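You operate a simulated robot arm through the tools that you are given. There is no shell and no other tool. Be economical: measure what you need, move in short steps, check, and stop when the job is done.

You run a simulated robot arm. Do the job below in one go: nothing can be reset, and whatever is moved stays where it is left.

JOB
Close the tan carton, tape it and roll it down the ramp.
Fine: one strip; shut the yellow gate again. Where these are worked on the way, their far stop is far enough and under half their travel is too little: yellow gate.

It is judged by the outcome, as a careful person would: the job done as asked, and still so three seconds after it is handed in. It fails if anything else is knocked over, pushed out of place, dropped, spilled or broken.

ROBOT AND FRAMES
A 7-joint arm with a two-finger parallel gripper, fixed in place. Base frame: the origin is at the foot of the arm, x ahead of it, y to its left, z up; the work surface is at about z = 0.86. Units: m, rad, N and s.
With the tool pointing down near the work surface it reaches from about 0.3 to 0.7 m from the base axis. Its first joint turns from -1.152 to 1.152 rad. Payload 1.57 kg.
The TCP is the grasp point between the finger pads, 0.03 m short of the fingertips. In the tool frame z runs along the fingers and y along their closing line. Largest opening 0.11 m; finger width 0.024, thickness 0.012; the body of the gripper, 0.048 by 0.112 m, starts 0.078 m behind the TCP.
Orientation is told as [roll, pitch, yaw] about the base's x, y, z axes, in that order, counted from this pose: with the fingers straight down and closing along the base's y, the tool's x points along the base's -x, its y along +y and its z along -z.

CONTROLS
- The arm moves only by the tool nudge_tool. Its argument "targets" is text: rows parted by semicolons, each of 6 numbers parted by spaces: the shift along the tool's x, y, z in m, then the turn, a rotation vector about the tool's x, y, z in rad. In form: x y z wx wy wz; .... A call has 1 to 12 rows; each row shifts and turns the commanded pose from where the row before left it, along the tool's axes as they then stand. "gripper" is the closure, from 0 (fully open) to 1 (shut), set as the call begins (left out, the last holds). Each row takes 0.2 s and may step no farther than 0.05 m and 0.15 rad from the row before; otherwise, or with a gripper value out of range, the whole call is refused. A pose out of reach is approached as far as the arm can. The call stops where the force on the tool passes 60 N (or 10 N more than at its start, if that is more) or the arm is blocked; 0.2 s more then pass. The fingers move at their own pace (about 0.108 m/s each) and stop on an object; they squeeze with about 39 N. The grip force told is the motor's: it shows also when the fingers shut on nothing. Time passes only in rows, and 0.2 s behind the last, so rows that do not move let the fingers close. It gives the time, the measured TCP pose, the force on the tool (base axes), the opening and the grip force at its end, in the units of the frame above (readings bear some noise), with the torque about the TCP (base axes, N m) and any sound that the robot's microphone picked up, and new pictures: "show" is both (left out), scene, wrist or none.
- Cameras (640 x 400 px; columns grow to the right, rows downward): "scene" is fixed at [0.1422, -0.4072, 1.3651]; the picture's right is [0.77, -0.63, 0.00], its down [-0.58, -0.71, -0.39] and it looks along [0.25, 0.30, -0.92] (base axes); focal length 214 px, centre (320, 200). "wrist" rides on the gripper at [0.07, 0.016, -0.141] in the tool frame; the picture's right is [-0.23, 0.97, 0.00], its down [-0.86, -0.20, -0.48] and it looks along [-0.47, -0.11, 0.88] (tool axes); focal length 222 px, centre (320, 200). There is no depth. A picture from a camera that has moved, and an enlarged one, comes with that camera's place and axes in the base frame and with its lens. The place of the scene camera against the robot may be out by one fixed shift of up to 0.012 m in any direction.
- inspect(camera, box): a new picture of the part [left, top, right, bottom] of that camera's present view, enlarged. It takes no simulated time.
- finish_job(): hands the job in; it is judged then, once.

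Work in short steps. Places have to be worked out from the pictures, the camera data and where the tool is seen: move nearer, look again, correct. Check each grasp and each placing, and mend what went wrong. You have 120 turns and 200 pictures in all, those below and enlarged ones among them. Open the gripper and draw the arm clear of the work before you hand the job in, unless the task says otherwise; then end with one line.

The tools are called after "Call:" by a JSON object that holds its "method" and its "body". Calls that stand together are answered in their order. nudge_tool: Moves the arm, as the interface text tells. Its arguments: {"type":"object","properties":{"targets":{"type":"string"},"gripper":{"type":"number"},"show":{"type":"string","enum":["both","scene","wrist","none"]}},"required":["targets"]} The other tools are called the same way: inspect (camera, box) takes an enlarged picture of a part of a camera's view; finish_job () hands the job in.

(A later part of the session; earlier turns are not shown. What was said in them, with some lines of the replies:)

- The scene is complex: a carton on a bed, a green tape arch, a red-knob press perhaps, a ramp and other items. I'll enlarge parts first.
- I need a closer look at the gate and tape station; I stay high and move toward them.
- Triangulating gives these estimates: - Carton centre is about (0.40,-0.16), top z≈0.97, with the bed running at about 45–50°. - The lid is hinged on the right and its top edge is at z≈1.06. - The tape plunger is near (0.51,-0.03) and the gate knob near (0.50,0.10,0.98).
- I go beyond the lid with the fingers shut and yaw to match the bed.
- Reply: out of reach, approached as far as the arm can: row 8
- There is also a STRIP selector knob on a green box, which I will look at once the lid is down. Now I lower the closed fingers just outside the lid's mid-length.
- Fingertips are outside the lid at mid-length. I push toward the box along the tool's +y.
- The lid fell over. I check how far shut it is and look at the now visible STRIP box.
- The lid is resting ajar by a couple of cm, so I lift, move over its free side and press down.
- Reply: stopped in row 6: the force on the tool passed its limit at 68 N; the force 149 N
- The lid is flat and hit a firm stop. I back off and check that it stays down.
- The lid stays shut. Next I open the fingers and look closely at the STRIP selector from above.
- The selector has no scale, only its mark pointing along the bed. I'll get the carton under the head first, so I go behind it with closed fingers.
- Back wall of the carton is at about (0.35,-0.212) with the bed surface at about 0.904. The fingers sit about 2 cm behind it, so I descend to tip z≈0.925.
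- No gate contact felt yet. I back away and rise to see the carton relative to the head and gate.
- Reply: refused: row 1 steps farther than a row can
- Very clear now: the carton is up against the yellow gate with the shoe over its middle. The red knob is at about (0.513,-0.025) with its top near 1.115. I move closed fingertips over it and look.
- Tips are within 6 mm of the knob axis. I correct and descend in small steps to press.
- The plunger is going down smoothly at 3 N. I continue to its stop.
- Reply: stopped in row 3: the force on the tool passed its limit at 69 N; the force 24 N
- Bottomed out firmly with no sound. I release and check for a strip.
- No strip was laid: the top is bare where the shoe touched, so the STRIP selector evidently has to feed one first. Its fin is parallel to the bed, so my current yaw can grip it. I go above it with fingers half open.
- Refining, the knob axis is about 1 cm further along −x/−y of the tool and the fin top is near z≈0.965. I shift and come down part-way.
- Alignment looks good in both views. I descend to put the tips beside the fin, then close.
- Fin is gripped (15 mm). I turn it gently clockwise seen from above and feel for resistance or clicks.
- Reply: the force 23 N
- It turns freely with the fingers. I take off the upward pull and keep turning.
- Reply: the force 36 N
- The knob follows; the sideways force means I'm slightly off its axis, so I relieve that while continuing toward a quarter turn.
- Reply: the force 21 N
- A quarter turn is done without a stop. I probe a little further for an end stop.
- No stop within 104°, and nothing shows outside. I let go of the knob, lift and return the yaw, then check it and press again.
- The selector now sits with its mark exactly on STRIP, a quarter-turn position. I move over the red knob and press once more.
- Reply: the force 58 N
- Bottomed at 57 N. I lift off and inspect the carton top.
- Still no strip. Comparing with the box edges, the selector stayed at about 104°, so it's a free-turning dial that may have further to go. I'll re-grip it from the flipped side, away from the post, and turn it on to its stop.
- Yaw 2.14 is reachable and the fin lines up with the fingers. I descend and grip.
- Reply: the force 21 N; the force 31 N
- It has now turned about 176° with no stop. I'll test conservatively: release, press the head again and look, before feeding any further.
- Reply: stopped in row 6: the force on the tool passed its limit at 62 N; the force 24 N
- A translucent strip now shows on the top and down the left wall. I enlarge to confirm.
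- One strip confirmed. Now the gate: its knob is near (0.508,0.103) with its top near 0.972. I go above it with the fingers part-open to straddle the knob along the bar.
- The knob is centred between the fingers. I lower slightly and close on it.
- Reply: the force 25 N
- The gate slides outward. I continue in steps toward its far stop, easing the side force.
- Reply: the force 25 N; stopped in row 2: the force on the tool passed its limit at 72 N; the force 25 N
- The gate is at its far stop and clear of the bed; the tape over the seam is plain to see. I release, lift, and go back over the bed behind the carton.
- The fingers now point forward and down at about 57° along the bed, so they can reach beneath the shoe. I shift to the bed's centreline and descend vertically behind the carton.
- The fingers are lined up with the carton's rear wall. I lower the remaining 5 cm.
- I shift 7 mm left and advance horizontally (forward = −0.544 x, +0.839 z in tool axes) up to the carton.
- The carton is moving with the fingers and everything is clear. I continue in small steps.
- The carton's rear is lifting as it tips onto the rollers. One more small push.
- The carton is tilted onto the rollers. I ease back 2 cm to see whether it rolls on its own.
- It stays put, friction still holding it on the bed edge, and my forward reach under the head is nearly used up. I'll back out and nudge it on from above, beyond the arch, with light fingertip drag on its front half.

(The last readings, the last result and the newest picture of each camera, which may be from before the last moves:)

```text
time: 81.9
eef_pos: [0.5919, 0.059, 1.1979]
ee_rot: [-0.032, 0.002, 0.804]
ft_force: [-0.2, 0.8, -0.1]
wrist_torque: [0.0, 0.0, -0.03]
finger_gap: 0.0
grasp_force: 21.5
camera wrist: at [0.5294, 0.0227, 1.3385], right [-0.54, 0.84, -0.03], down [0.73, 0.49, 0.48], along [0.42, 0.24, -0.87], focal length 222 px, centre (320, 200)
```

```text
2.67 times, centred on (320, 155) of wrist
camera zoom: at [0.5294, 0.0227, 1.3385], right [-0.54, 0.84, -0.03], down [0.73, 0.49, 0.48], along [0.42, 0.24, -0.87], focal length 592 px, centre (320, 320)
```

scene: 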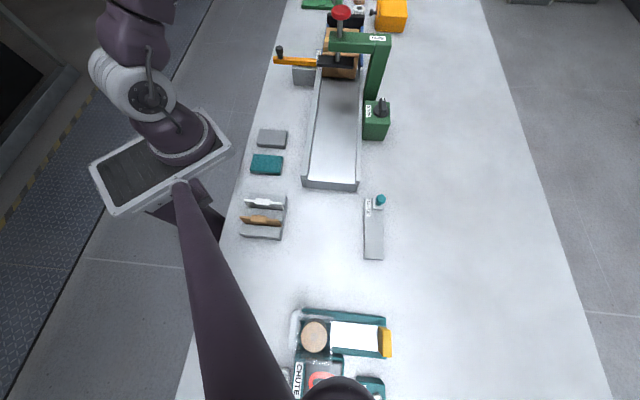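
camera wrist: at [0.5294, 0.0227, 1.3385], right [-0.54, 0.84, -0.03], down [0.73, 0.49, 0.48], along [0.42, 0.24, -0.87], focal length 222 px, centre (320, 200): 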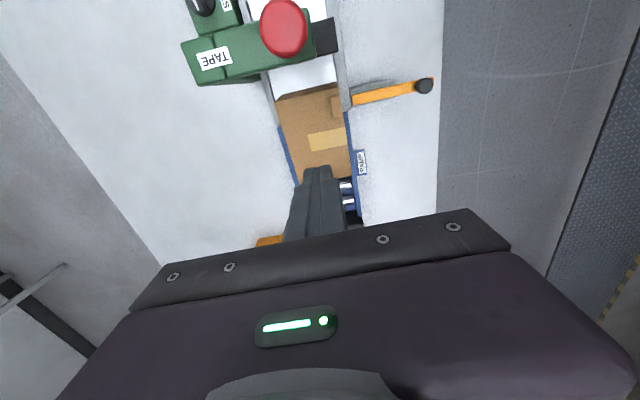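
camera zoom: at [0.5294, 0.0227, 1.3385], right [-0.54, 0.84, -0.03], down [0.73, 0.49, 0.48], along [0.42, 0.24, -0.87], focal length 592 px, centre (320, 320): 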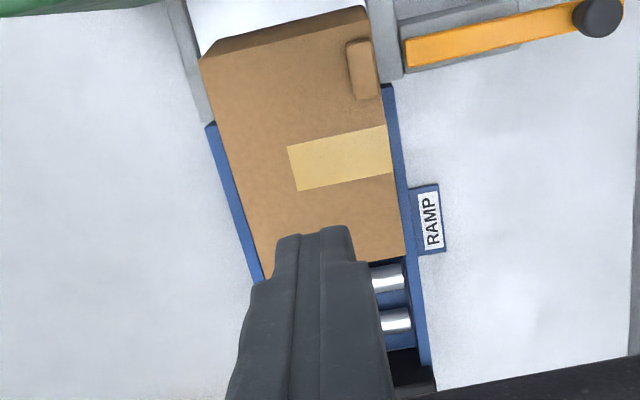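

I see exactly one strip on the lid, and the carton clear of the arch on the rollers. I come down on the top just ahead of the tape.

Call:
{"method": "nudge_tool", "body": {"targets": "-0.038 0 0 0 0 0;0 0 0.045 0 0 0;0 0 0.045 0 0 0;0 0 0.045 0 0 0;0 0 0.045 0 0 0", "show": "none"}}

Call:
{"method": "inspect", "body": {"camera": "wrist", "box": [200, 60, 440, 230]}}

Call:
{"method": "inspect", "body": {"camera": "scene", "box": [280, 0, 440, 100]}}

```text
time: 83.1
eef_pos: [0.6068, 0.0639, 1.0177]
ee_rot: [-0.033, -0.002, 0.804]
ft_force: [-1.1, 0.4, 0.0]
wrist_torque: [-0.01, 0.0, -0.04]
finger_gap: 0.0
grasp_force: 21.1
out of reach, approached as far as the arm can: row 1
```

```text
2.35 times, centred on (320, 145) of wrist
camera zoom: at [0.5434, 0.0285, 1.158], right [-0.54, 0.84, -0.03], down [0.72, 0.49, 0.49], along [0.42, 0.24, -0.87], focal length 523 px, centre (320, 329)
```

zoom: 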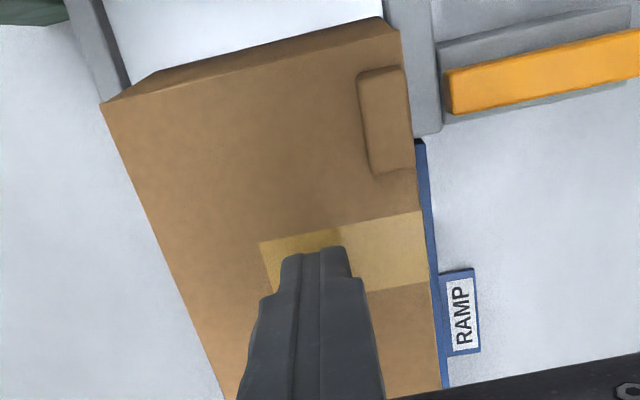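

```text
4.00 times, centred on (360, 50) of scene
camera zoom: at [0.1422, -0.4072, 1.3651], right [0.77, -0.63, 0.0], down [-0.58, -0.71, -0.39], along [0.25, 0.3, -0.92], focal length 858 px, centre (160, 800)
```

zoom: 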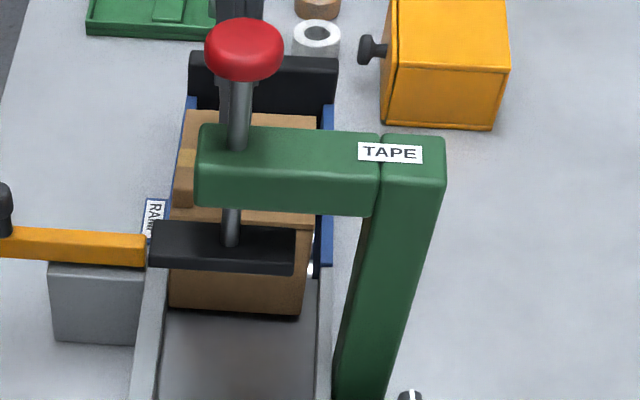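

Call:
{"method": "nudge_tool", "body": {"targets": "-0.03 0 0 0 0 0;0 0 0.01 0 0 0;0 0 0.006 0 0 0;0 0 0.006 0 0 0", "show": "none"}}

Call:
{"method": "inspect", "body": {"camera": "wrist", "box": [200, 60, 440, 230]}}

```text
time: 84.1
eef_pos: [0.6282, 0.0847, 0.9974]
ee_rot: [-0.03, -0.001, 0.803]
ft_force: [0.5, -0.4, 0.1]
wrist_torque: [0.02, 0.02, 0.01]
finger_gap: 0.0
grasp_force: 22.0
```

```text
2.35 times, centred on (320, 145) of wrist
camera zoom: at [0.565, 0.0481, 1.1383], right [-0.54, 0.84, -0.03], down [0.73, 0.49, 0.48], along [0.42, 0.24, -0.87], focal length 523 px, centre (320, 329)
```

zoom: 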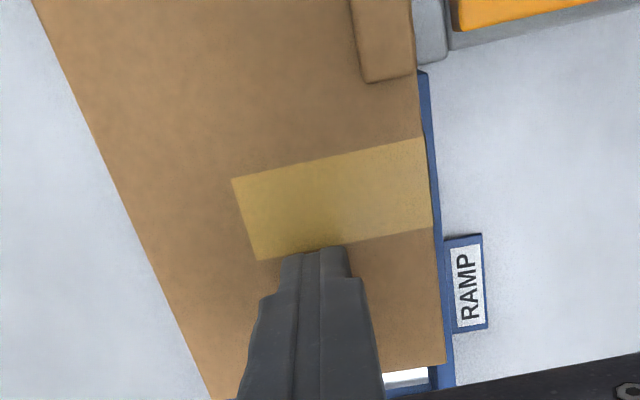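

Call:
{"method": "nudge_tool", "body": {"targets": "-0.01 0 0.005 0 0 0;0 0 0.005 0 0 0;0 0 0.004 0 0 0;0 0 0.003 0 0 0", "show": "none"}}

```text
time: 84.9
eef_pos: [0.6384, 0.0941, 0.9946]
ee_rot: [-0.042, -0.015, 0.807]
ft_force: [-0.9, 5.6, 22.1]
wrist_torque: [-0.1, 0.22, -0.06]
finger_gap: 0.0
grasp_force: 21.2
stopped in row 3: the force on the tool passed its limit at 66 N (the readings are from after the stop); the commanded pose is now the measured one
```

Contact at tip z≈0.965 with 22 N. I drag forward with a slight downslope.

Call:
{"method": "nudge_tool", "body": {"targets": "-0.008 0 0.001 0 0 0;-0.01 0 0.001 0 0 0;-0.01 0 0.002 0 0 0", "show": "none"}}

Call:
{"method": "inspect", "body": {"camera": "wrist", "box": [200, 60, 440, 230]}}

Call:
{"method": "inspect", "body": {"camera": "scene", "box": [280, 0, 440, 100]}}

```text
time: 85.7
eef_pos: [0.6572, 0.114, 0.992]
ee_rot: [-0.045, -0.022, 0.806]
ft_force: [0.8, 2.2, 9.1]
wrist_torque: [-0.01, 0.05, -0.06]
finger_gap: 0.0
grasp_force: 21.6
stopped in row 3: the force on the tool passed its limit at 74 N (the readings are from after the stop); the commanded pose is now the measured one
```

```text
2.35 times, centred on (320, 145) of wrist
camera zoom: at [0.5919, 0.0752, 1.1308], right [-0.54, 0.84, -0.04], down [0.71, 0.49, 0.5], along [0.44, 0.25, -0.86], focal length 523 px, centre (320, 329)
```

zoom: 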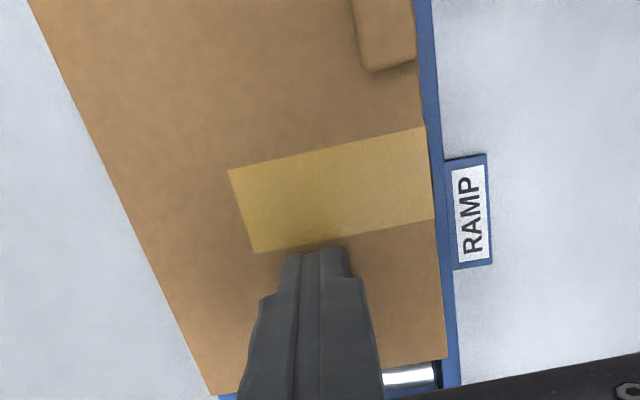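

```text
4.00 times, centred on (360, 50) of scene
camera zoom: at [0.142, -0.4071, 1.3652], right [0.77, -0.63, 0.0], down [-0.58, -0.71, -0.39], along [0.25, 0.3, -0.92], focal length 858 px, centre (160, 800)
```

zoom: 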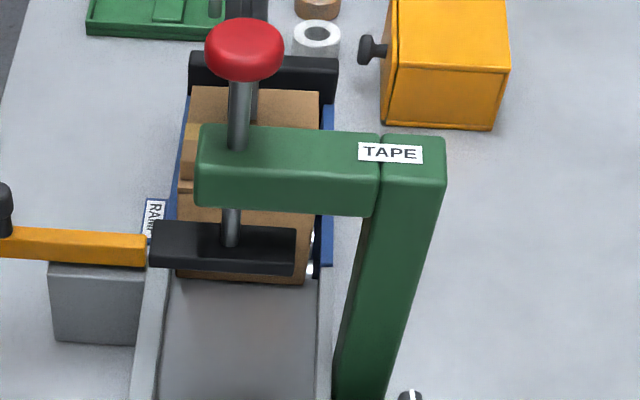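

The carton moved about 3 cm with me. I lift slightly and see if it rolls by itself.

Call:
{"method": "nudge_tool", "body": {"targets": "0 0 -0.015 0 0 0;0 0 0 0 0 0;0 0 0 0 0 0;0 0 0 0 0 0;0 0 0 0 0 0", "show": "none"}}

Call:
{"method": "inspect", "body": {"camera": "scene", "box": [280, 0, 440, 100]}}

Call:
{"method": "inspect", "body": {"camera": "wrist", "box": [180, 0, 460, 230]}}

```text
time: 86.9
eef_pos: [0.6569, 0.1127, 1.007]
ee_rot: [-0.043, -0.019, 0.808]
ft_force: [0.1, -0.1, -1.4]
wrist_torque: [0.0, 0.02, 0.01]
finger_gap: 0.0003
grasp_force: 21.7
```

```text
4.00 times, centred on (360, 50) of scene
camera zoom: at [0.1422, -0.4072, 1.3651], right [0.77, -0.63, 0.0], down [-0.58, -0.71, -0.39], along [0.25, 0.3, -0.92], focal length 858 px, centre (160, 800)
```

zoom: 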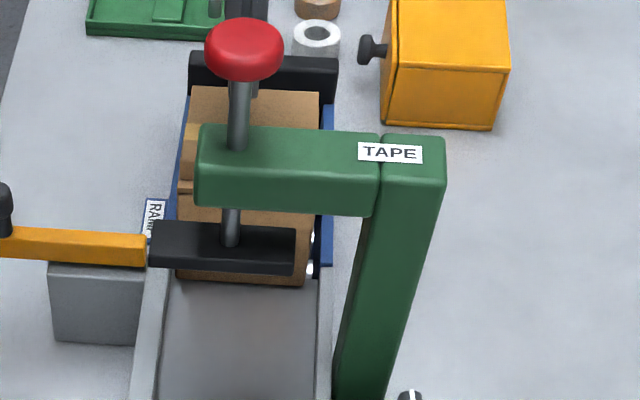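

```text
1.74 times, centred on (320, 115) of wrist
camera zoom: at [0.5912, 0.075, 1.1458], right [-0.54, 0.84, -0.04], down [0.71, 0.49, 0.5], along [0.44, 0.25, -0.86], focal length 386 px, centre (320, 348)
```

zoom: 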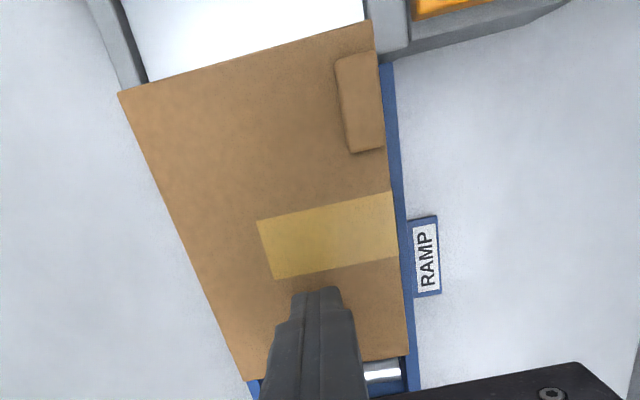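

It needs to leave the bed completely. I take a fresh contact further back on the lid (behind the tape) so I have stroke left.

Call:
{"method": "nudge_tool", "body": {"targets": "0 0 -0.02 0 0 0;0.045 -0.008 0 0 0 0;0.02 0 0 0 0 0;0 0 0.015 0 0 0", "show": "none"}}

Call:
{"method": "nudge_tool", "body": {"targets": "0 0 0.003 0 0 0;0 0 0.003 0 0 0;0 0 0.002 0 0 0", "show": "none"}}

Call:
{"method": "inspect", "body": {"camera": "wrist", "box": [180, 40, 460, 230]}}

```text
time: 87.9
eef_pos: [0.617, 0.0607, 1.0102]
ee_rot: [-0.042, -0.018, 0.807]
ft_force: [-0.1, -0.7, 0.6]
wrist_torque: [-0.01, 0.02, -0.01]
finger_gap: 0.0
grasp_force: 21.2
```

```text
time: 88.7
eef_pos: [0.6174, 0.0584, 1.0029]
ee_rot: [-0.043, -0.017, 0.806]
ft_force: [-0.2, 0.0, 1.1]
wrist_torque: [-0.01, -0.02, 0.02]
finger_gap: 0.0
grasp_force: 21.3
```

```text
2.11 times, centred on (320, 135) of wrist
camera zoom: at [0.5518, 0.0227, 1.1412], right [-0.54, 0.84, -0.04], down [0.71, 0.49, 0.5], along [0.44, 0.25, -0.86], focal length 468 px, centre (320, 337)
```

zoom: 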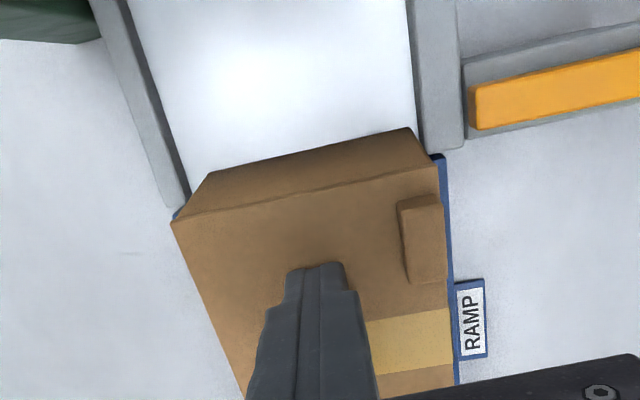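

The rear is just about at the bed's end now. I press a bit and drag on.

Call:
{"method": "nudge_tool", "body": {"targets": "0 0 0.002 0 0 0;0 0 0.002 0 0 0;0 0 0.001 0 0 0", "show": "none"}}

```text
time: 89.5
eef_pos: [0.6175, 0.0586, 0.9972]
ee_rot: [-0.045, -0.019, 0.807]
ft_force: [-6.5, 2.5, 19.1]
wrist_torque: [-0.08, 0.35, -0.06]
finger_gap: 0.0
grasp_force: 21.3
```

Call:
{"method": "nudge_tool", "body": {"targets": "-0.01 0 0.001 0 0 0;-0.01 0 0.001 0 0 0;-0.01 0 0.001 0 0 0;-0.01 0 0.001 0 0 0", "show": "none"}}

Call:
{"method": "inspect", "body": {"camera": "wrist", "box": [180, 40, 460, 230]}}

Call:
{"method": "inspect", "body": {"camera": "scene", "box": [280, 0, 440, 100]}}

```text
time: 90.5
eef_pos: [0.6456, 0.0891, 0.9933]
ee_rot: [-0.04, -0.016, 0.806]
ft_force: [0.8, 0.2, 1.9]
wrist_torque: [-0.03, 0.02, -0.01]
finger_gap: 0.0003
grasp_force: 21.6
```

```text
2.11 times, centred on (320, 135) of wrist
camera zoom: at [0.5795, 0.0517, 1.1327], right [-0.54, 0.84, -0.04], down [0.72, 0.49, 0.5], along [0.44, 0.25, -0.87], focal length 468 px, centre (320, 337)
```

zoom: 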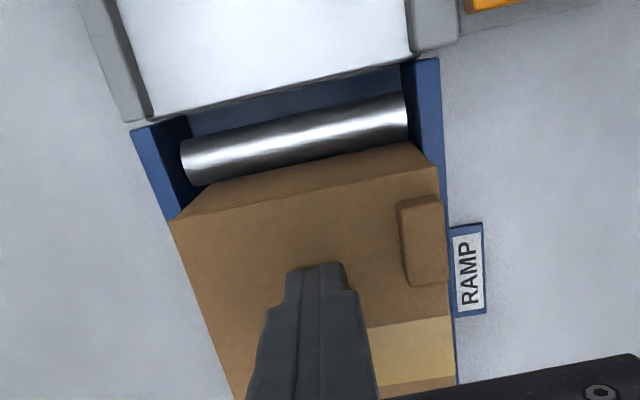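

```text
4.00 times, centred on (360, 50) of scene
camera zoom: at [0.1422, -0.4072, 1.3651], right [0.77, -0.63, 0.0], down [-0.58, -0.71, -0.39], along [0.25, 0.3, -0.92], focal length 858 px, centre (160, 800)
```

zoom: 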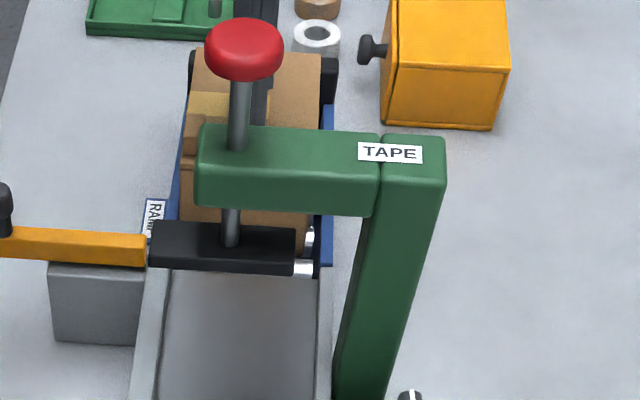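

It's wholly on the rollers now. I lift away and watch.

Call:
{"method": "nudge_tool", "body": {"targets": "0 0 -0.03 0 0 0;0 0 -0.04 0 0 0;0 0 -0.04 0 0 0;0 0 0 0 0 0;0 0 0 0 0 0", "show": "none"}}

Call:
{"method": "inspect", "body": {"camera": "wrist", "box": [180, 40, 460, 230]}}

Call:
{"method": "inspect", "body": {"camera": "scene", "box": [280, 0, 440, 100]}}

```text
time: 91.7
eef_pos: [0.6426, 0.0904, 1.1029]
ee_rot: [-0.043, -0.017, 0.806]
ft_force: [-0.1, -0.6, -0.6]
wrist_torque: [0.01, 0.0, 0.04]
finger_gap: 0.0
grasp_force: 22.2
```

```text
2.11 times, centred on (320, 135) of wrist
camera zoom: at [0.5761, 0.0537, 1.2426], right [-0.54, 0.84, -0.04], down [0.71, 0.49, 0.5], along [0.44, 0.25, -0.86], focal length 468 px, centre (320, 337)
```

zoom: 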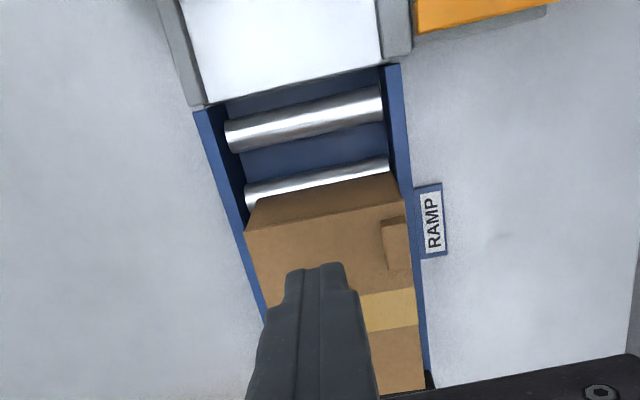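

```text
4.00 times, centred on (360, 50) of scene
camera zoom: at [0.1422, -0.4072, 1.3651], right [0.77, -0.63, 0.0], down [-0.58, -0.71, -0.39], along [0.25, 0.3, -0.92], focal length 858 px, centre (160, 800)
```

zoom: 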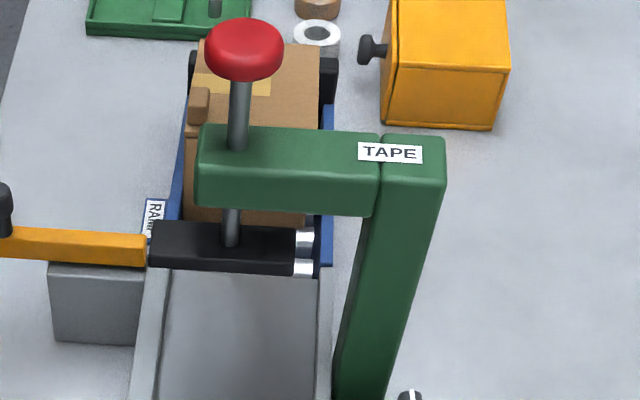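

The carton rolled on down. I move toward the open gate's knob with fingers half open and check the carton's rest position.

Call:
{"method": "nudge_tool", "body": {"targets": "0.0171 0.0351 -0.01 0 0 0;0.0171 0.0351 0 0 0 0;0.0171 0.0351 0 0 0 0;0.0171 0.0351 0 0 0 0;0.0171 0.0351 0 0 0 0", "gripper": 0.6}}

Call:
{"method": "inspect", "body": {"camera": "scene", "box": [280, 0, 440, 100]}}

Call:
{"method": "inspect", "body": {"camera": "wrist", "box": [100, 60, 420, 240]}}

```text
time: 92.9
eef_pos: [0.4542, 0.1509, 1.1048]
ee_rot: [-0.043, -0.017, 0.804]
ft_force: [0.2, 0.6, -0.3]
wrist_torque: [-0.02, 0.0, -0.02]
finger_gap: 0.0443
grasp_force: 0.1
camera wrist: at [0.3889, 0.1141, 1.2434], right [-0.54, 0.84, -0.04], down [0.71, 0.49, 0.5], along [0.44, 0.25, -0.86], focal length 222 px, centre (320, 200)
```

scene: 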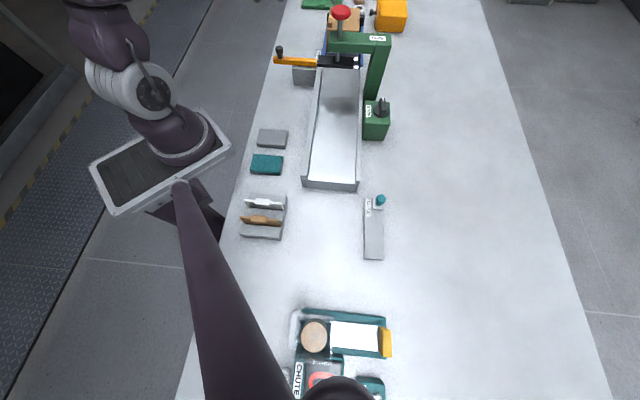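
wrist: 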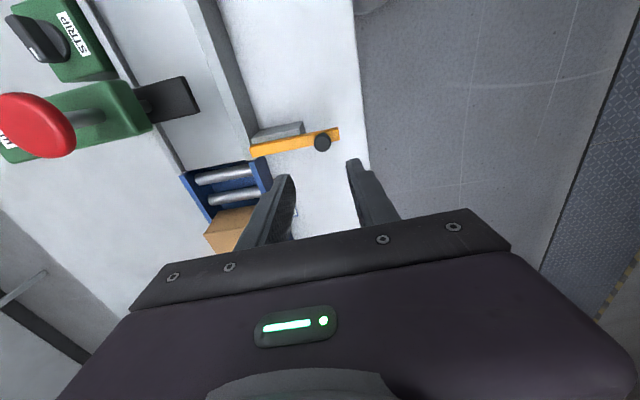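

```text
4.00 times, centred on (360, 50) of scene
camera zoom: at [0.1422, -0.4072, 1.3651], right [0.77, -0.63, 0.0], down [-0.58, -0.71, -0.39], along [0.25, 0.3, -0.92], focal length 858 px, centre (160, 800)
```

zoom: 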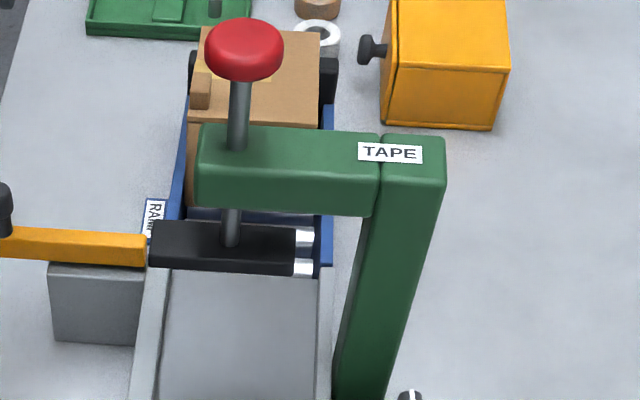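

```text
2.00 times, centred on (260, 150) of wrist
camera zoom: at [0.3889, 0.1141, 1.2434], right [-0.54, 0.84, -0.04], down [0.71, 0.49, 0.5], along [0.44, 0.25, -0.86], focal length 444 px, centre (440, 300)
```

zoom: 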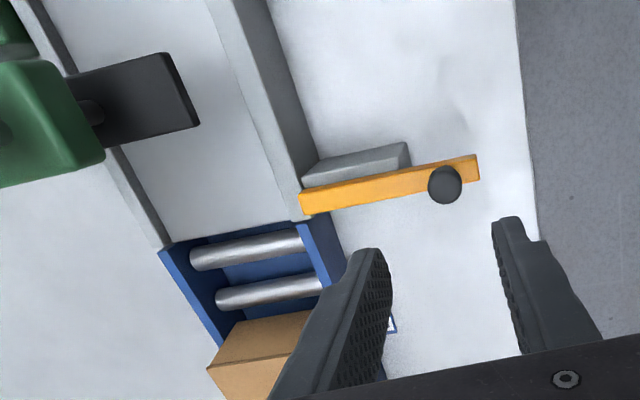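

The gate knob is right under the tool. I descend along the tool axis and grip it.

Call:
{"method": "nudge_tool", "body": {"targets": "0.002 0.002 0.045 0 0 0;0 0 0.045 0 0 0;0 0 0.03 0 0 0", "show": "none"}}

Call:
{"method": "inspect", "body": {"camera": "wrist", "box": [240, 80, 400, 220]}}

```text
time: 93.7
eef_pos: [0.4568, 0.149, 0.9831]
ee_rot: [-0.044, -0.021, 0.804]
ft_force: [0.2, -0.3, 0.2]
wrist_torque: [0.02, -0.01, 0.03]
finger_gap: 0.044
grasp_force: 0.0
```

```text
2.86 times, centred on (320, 150) of wrist
camera zoom: at [0.3905, 0.1128, 1.1222], right [-0.54, 0.84, -0.04], down [0.71, 0.49, 0.5], along [0.44, 0.25, -0.86], focal length 635 px, centre (320, 343)
```

zoom: 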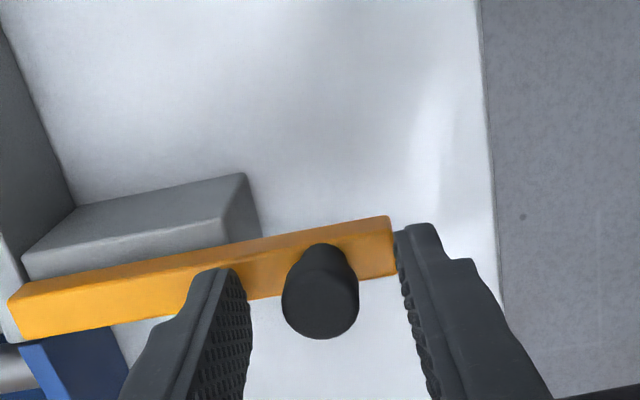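

Call:
{"method": "nudge_tool", "body": {"targets": "0 0 0.001 0 0 0;0 0 0 0 0 0;0 0 0 0 0 0;0 -0.01 0 0 0 0;0 -0.01 0 0 0 0;0 -0.01 0 0 0 0;0 -0.01 0 0 0 0", "gripper": 1, "show": "none"}}

Call:
{"method": "inspect", "body": {"camera": "scene", "box": [260, 0, 388, 80]}}

```text
time: 95.3
eef_pos: [0.4842, 0.1206, 0.9834]
ee_rot: [-0.042, -0.014, 0.807]
ft_force: [3.7, 5.5, -23.4]
wrist_torque: [0.42, 0.34, -0.06]
finger_gap: 0.021
grasp_force: 34.0
```

```text
5.00 times, centred on (324, 40) of scene
camera zoom: at [0.1427, -0.407, 1.3651], right [0.77, -0.63, 0.0], down [-0.58, -0.71, -0.39], along [0.25, 0.3, -0.92], focal length 1072 px, centre (300, 1000)
```

zoom: 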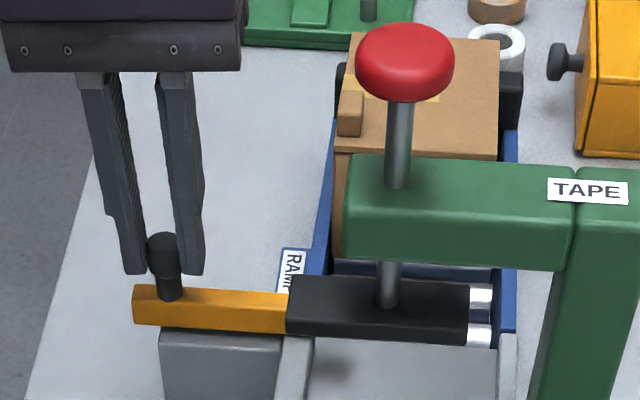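

Call:
{"method": "nudge_tool", "body": {"targets": "0 -0.01 0.002 0 0 0;0 -0.01 0 0 0 0;0 -0.006 0.0005 0 0 0;0 -0.004 0 0 0 0;0 -0.004 0 0 0 0", "show": "none"}}

Call:
{"method": "inspect", "body": {"camera": "scene", "box": [260, 0, 388, 80]}}

Call:
{"method": "inspect", "body": {"camera": "wrist", "box": [160, 80, 400, 230]}}

```text
time: 96.5
eef_pos: [0.5059, 0.0999, 0.9853]
ee_rot: [-0.037, -0.013, 0.808]
ft_force: [-39.6, 13.3, 10.5]
wrist_torque: [0.83, 1.25, 0.11]
finger_gap: 0.0207
grasp_force: 34.3
```

```text
5.00 times, centred on (324, 40) of scene
camera zoom: at [0.141, -0.4068, 1.3654], right [0.77, -0.63, 0.0], down [-0.58, -0.71, -0.39], along [0.25, 0.3, -0.92], focal length 1072 px, centre (300, 1000)
```

zoom: 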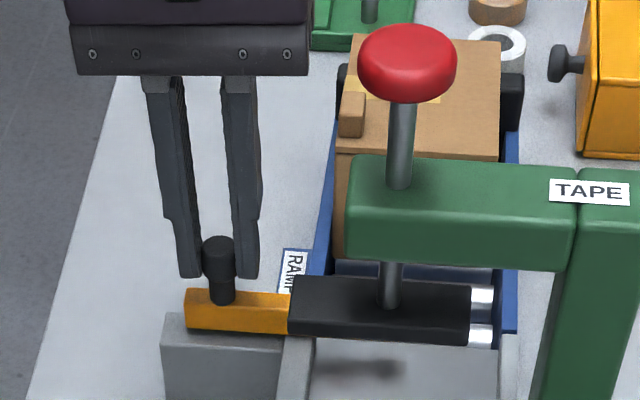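

```text
2.67 times, centred on (280, 155) of wrist
camera zoom: at [0.442, 0.0618, 1.124], right [-0.55, 0.84, -0.03], down [0.72, 0.49, 0.5], along [0.43, 0.25, -0.87], focal length 592 px, centre (427, 320)
```

zoom: 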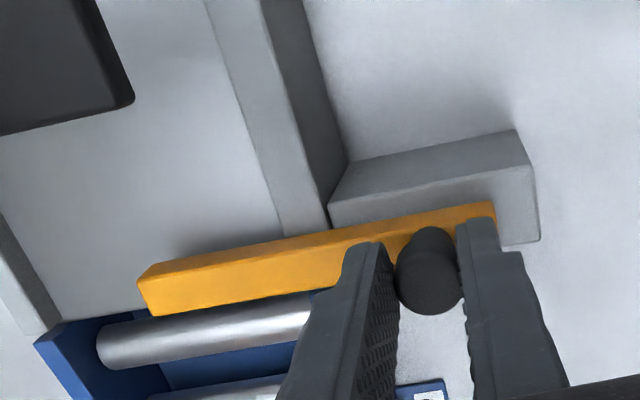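

The gate is back at its shut stop (40 N reaction). I release, lift straight up and draw clear.

Call:
{"method": "nudge_tool", "body": {"targets": "0 0 0 0 0 0;0 0 0 0 0 0;0 0 -0.03 0 0 0;0 0 -0.045 0 0 0;0 0 -0.045 0 0 0;0 0 -0.045 0 0 0;0 0 -0.045 0 0 0;0.02 0.04 0 0 0 0;0.02 0.04 0 0 0 0", "gripper": 0.6}}

Call:
{"method": "inspect", "body": {"camera": "scene", "box": [280, 0, 408, 80]}}

Call:
{"method": "inspect", "body": {"camera": "wrist", "box": [60, 60, 340, 230]}}

```text
time: 98.5
eef_pos: [0.4151, 0.1274, 1.1905]
ee_rot: [-0.045, -0.017, 0.804]
ft_force: [0.2, 0.3, -0.1]
wrist_torque: [-0.04, 0.01, 0.04]
finger_gap: 0.0441
grasp_force: 0.1
camera wrist: at [0.349, 0.0907, 1.3297], right [-0.54, 0.84, -0.04], down [0.72, 0.49, 0.5], along [0.44, 0.25, -0.86], focal length 222 px, centre (320, 200)
```

scene: 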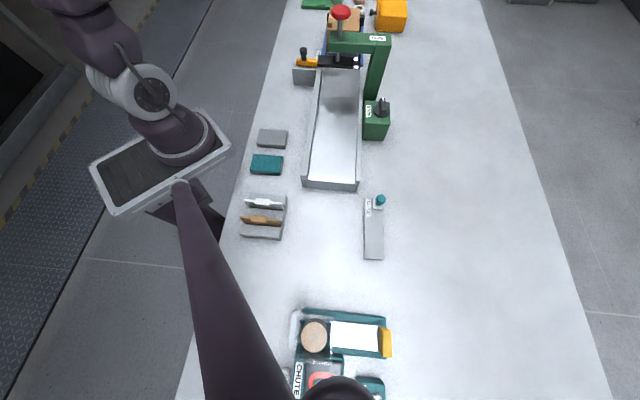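
wrist: 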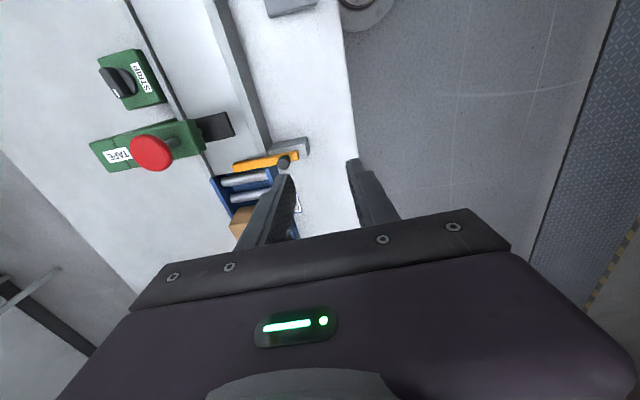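

```text
5.00 times, centred on (344, 40) of scene
camera zoom: at [0.1422, -0.4072, 1.3651], right [0.77, -0.63, 0.0], down [-0.58, -0.71, -0.39], along [0.25, 0.3, -0.92], focal length 1072 px, centre (200, 1000)
```

zoom: 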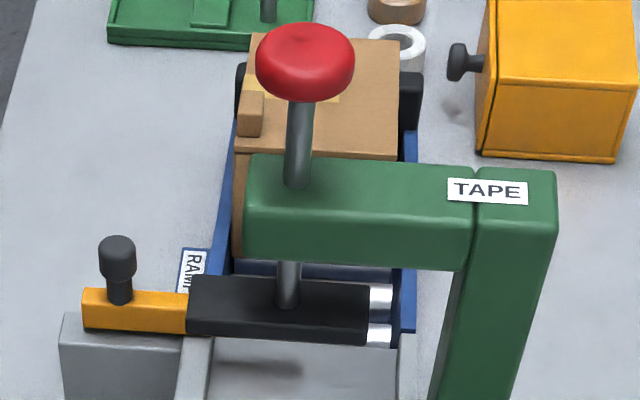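

```text
2.29 times, centred on (200, 145) of wrist
camera zoom: at [0.349, 0.0907, 1.3297], right [-0.54, 0.84, -0.04], down [0.72, 0.49, 0.5], along [0.44, 0.25, -0.86], focal length 508 px, centre (594, 326)
```

zoom: 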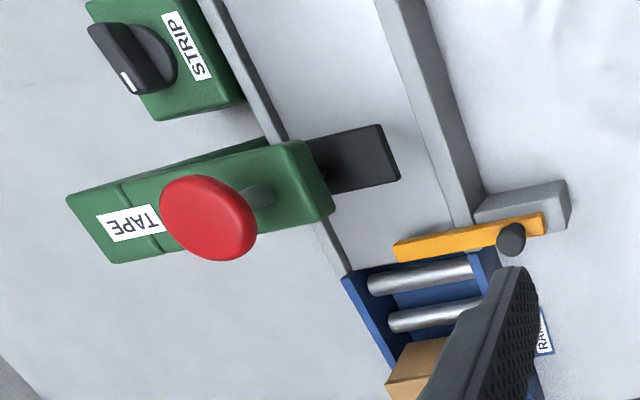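

The carton's at rest in the same place as a few seconds ago. One check from above that it sits at the ramp's foot against the stop.

Call:
{"method": "nudge_tool", "body": {"targets": "-0.03 -0.02 -0.01 0 0 0;-0.035 -0.02 0 0 0 0;-0.035 -0.02 0 0 0 0;-0.03 -0.01 0 0 0 0", "gripper": 0.9, "show": "wrist"}}

Call:
{"method": "inspect", "body": {"camera": "wrist", "box": [140, 90, 380, 240]}}

```text
time: 99.5
eef_pos: [0.5546, 0.1733, 1.2055]
ee_rot: [-0.043, -0.015, 0.807]
ft_force: [-0.5, 0.4, 0.4]
wrist_torque: [-0.01, 0.01, -0.03]
finger_gap: 0.0108
grasp_force: 0.1
camera wrist: at [0.4898, 0.1362, 1.3445], right [-0.54, 0.84, -0.04], down [0.72, 0.49, 0.5], along [0.44, 0.25, -0.86], focal length 222 px, centre (320, 200)
```

wrist: 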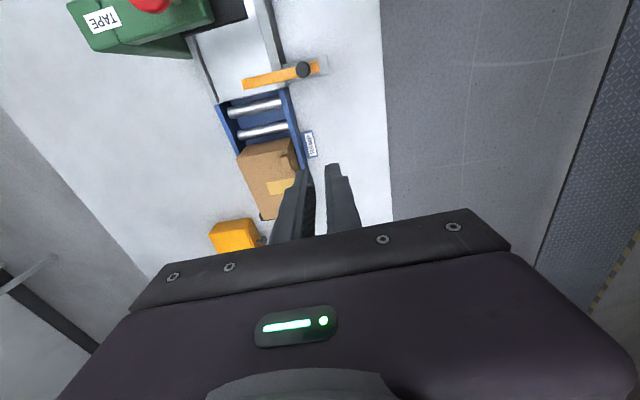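

```text
2.67 times, centred on (260, 165) of wrist
camera zoom: at [0.4898, 0.1362, 1.3445], right [-0.54, 0.84, -0.04], down [0.72, 0.49, 0.5], along [0.44, 0.25, -0.86], focal length 592 px, centre (480, 293)
```

zoom: 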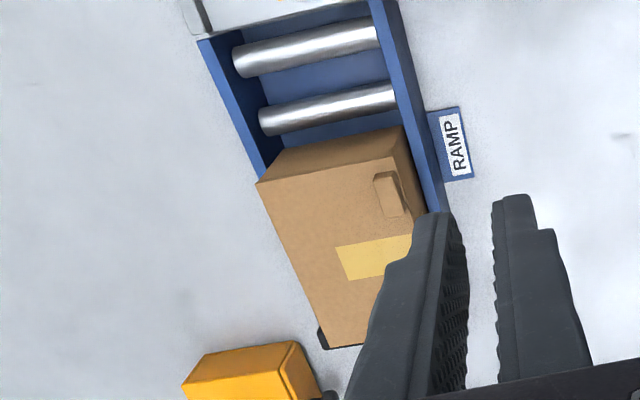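

The carton rests against the ramp's end stop, lid shut under one strip, and the gate is shut. I open the gripper and draw the arm back.

Call:
{"method": "nudge_tool", "body": {"targets": "0.04 0.02 -0.02 0 0 0;0.045 0.01 0 0 0 0;0.045 0 0 0 0 0;0.045 0 0 0 0 0;0.04 0 0 0 0 0", "gripper": 0, "show": "scene"}}

```text
time: 100.7
eef_pos: [0.3839, 0.0405, 1.2214]
ee_rot: [-0.045, -0.018, 0.807]
ft_force: [0.4, 0.2, 0.5]
wrist_torque: [0.02, 0.0, 0.02]
finger_gap: 0.11
grasp_force: 0.0
```

scene: 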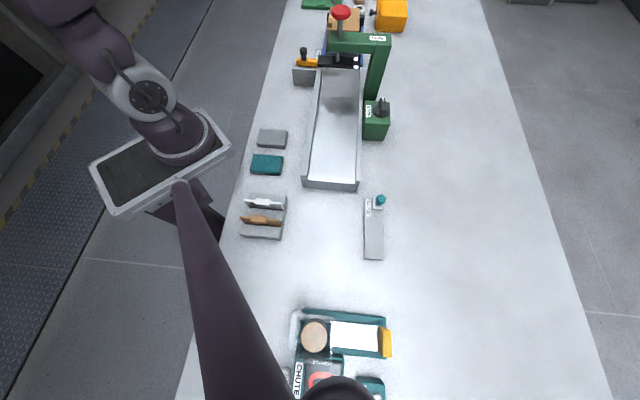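

All done and the arm is clear, so I hand in.

Call:
{"method": "finish_job", "body": {}}

```text
The job is handed in.
```

The tan carton is closed, sealed with one strip of tape and resting against the stop at the foot of the ramp. The yellow gate is shut again, and I saw nothing else knocked over or moved. The STRIP knob is still a half turn from where it started, because the tape head laid no tape until I turned it. The carton didn't roll at first, so I drew it onto the rollers with the fingertips, and it rolled the rest of the way on its own.
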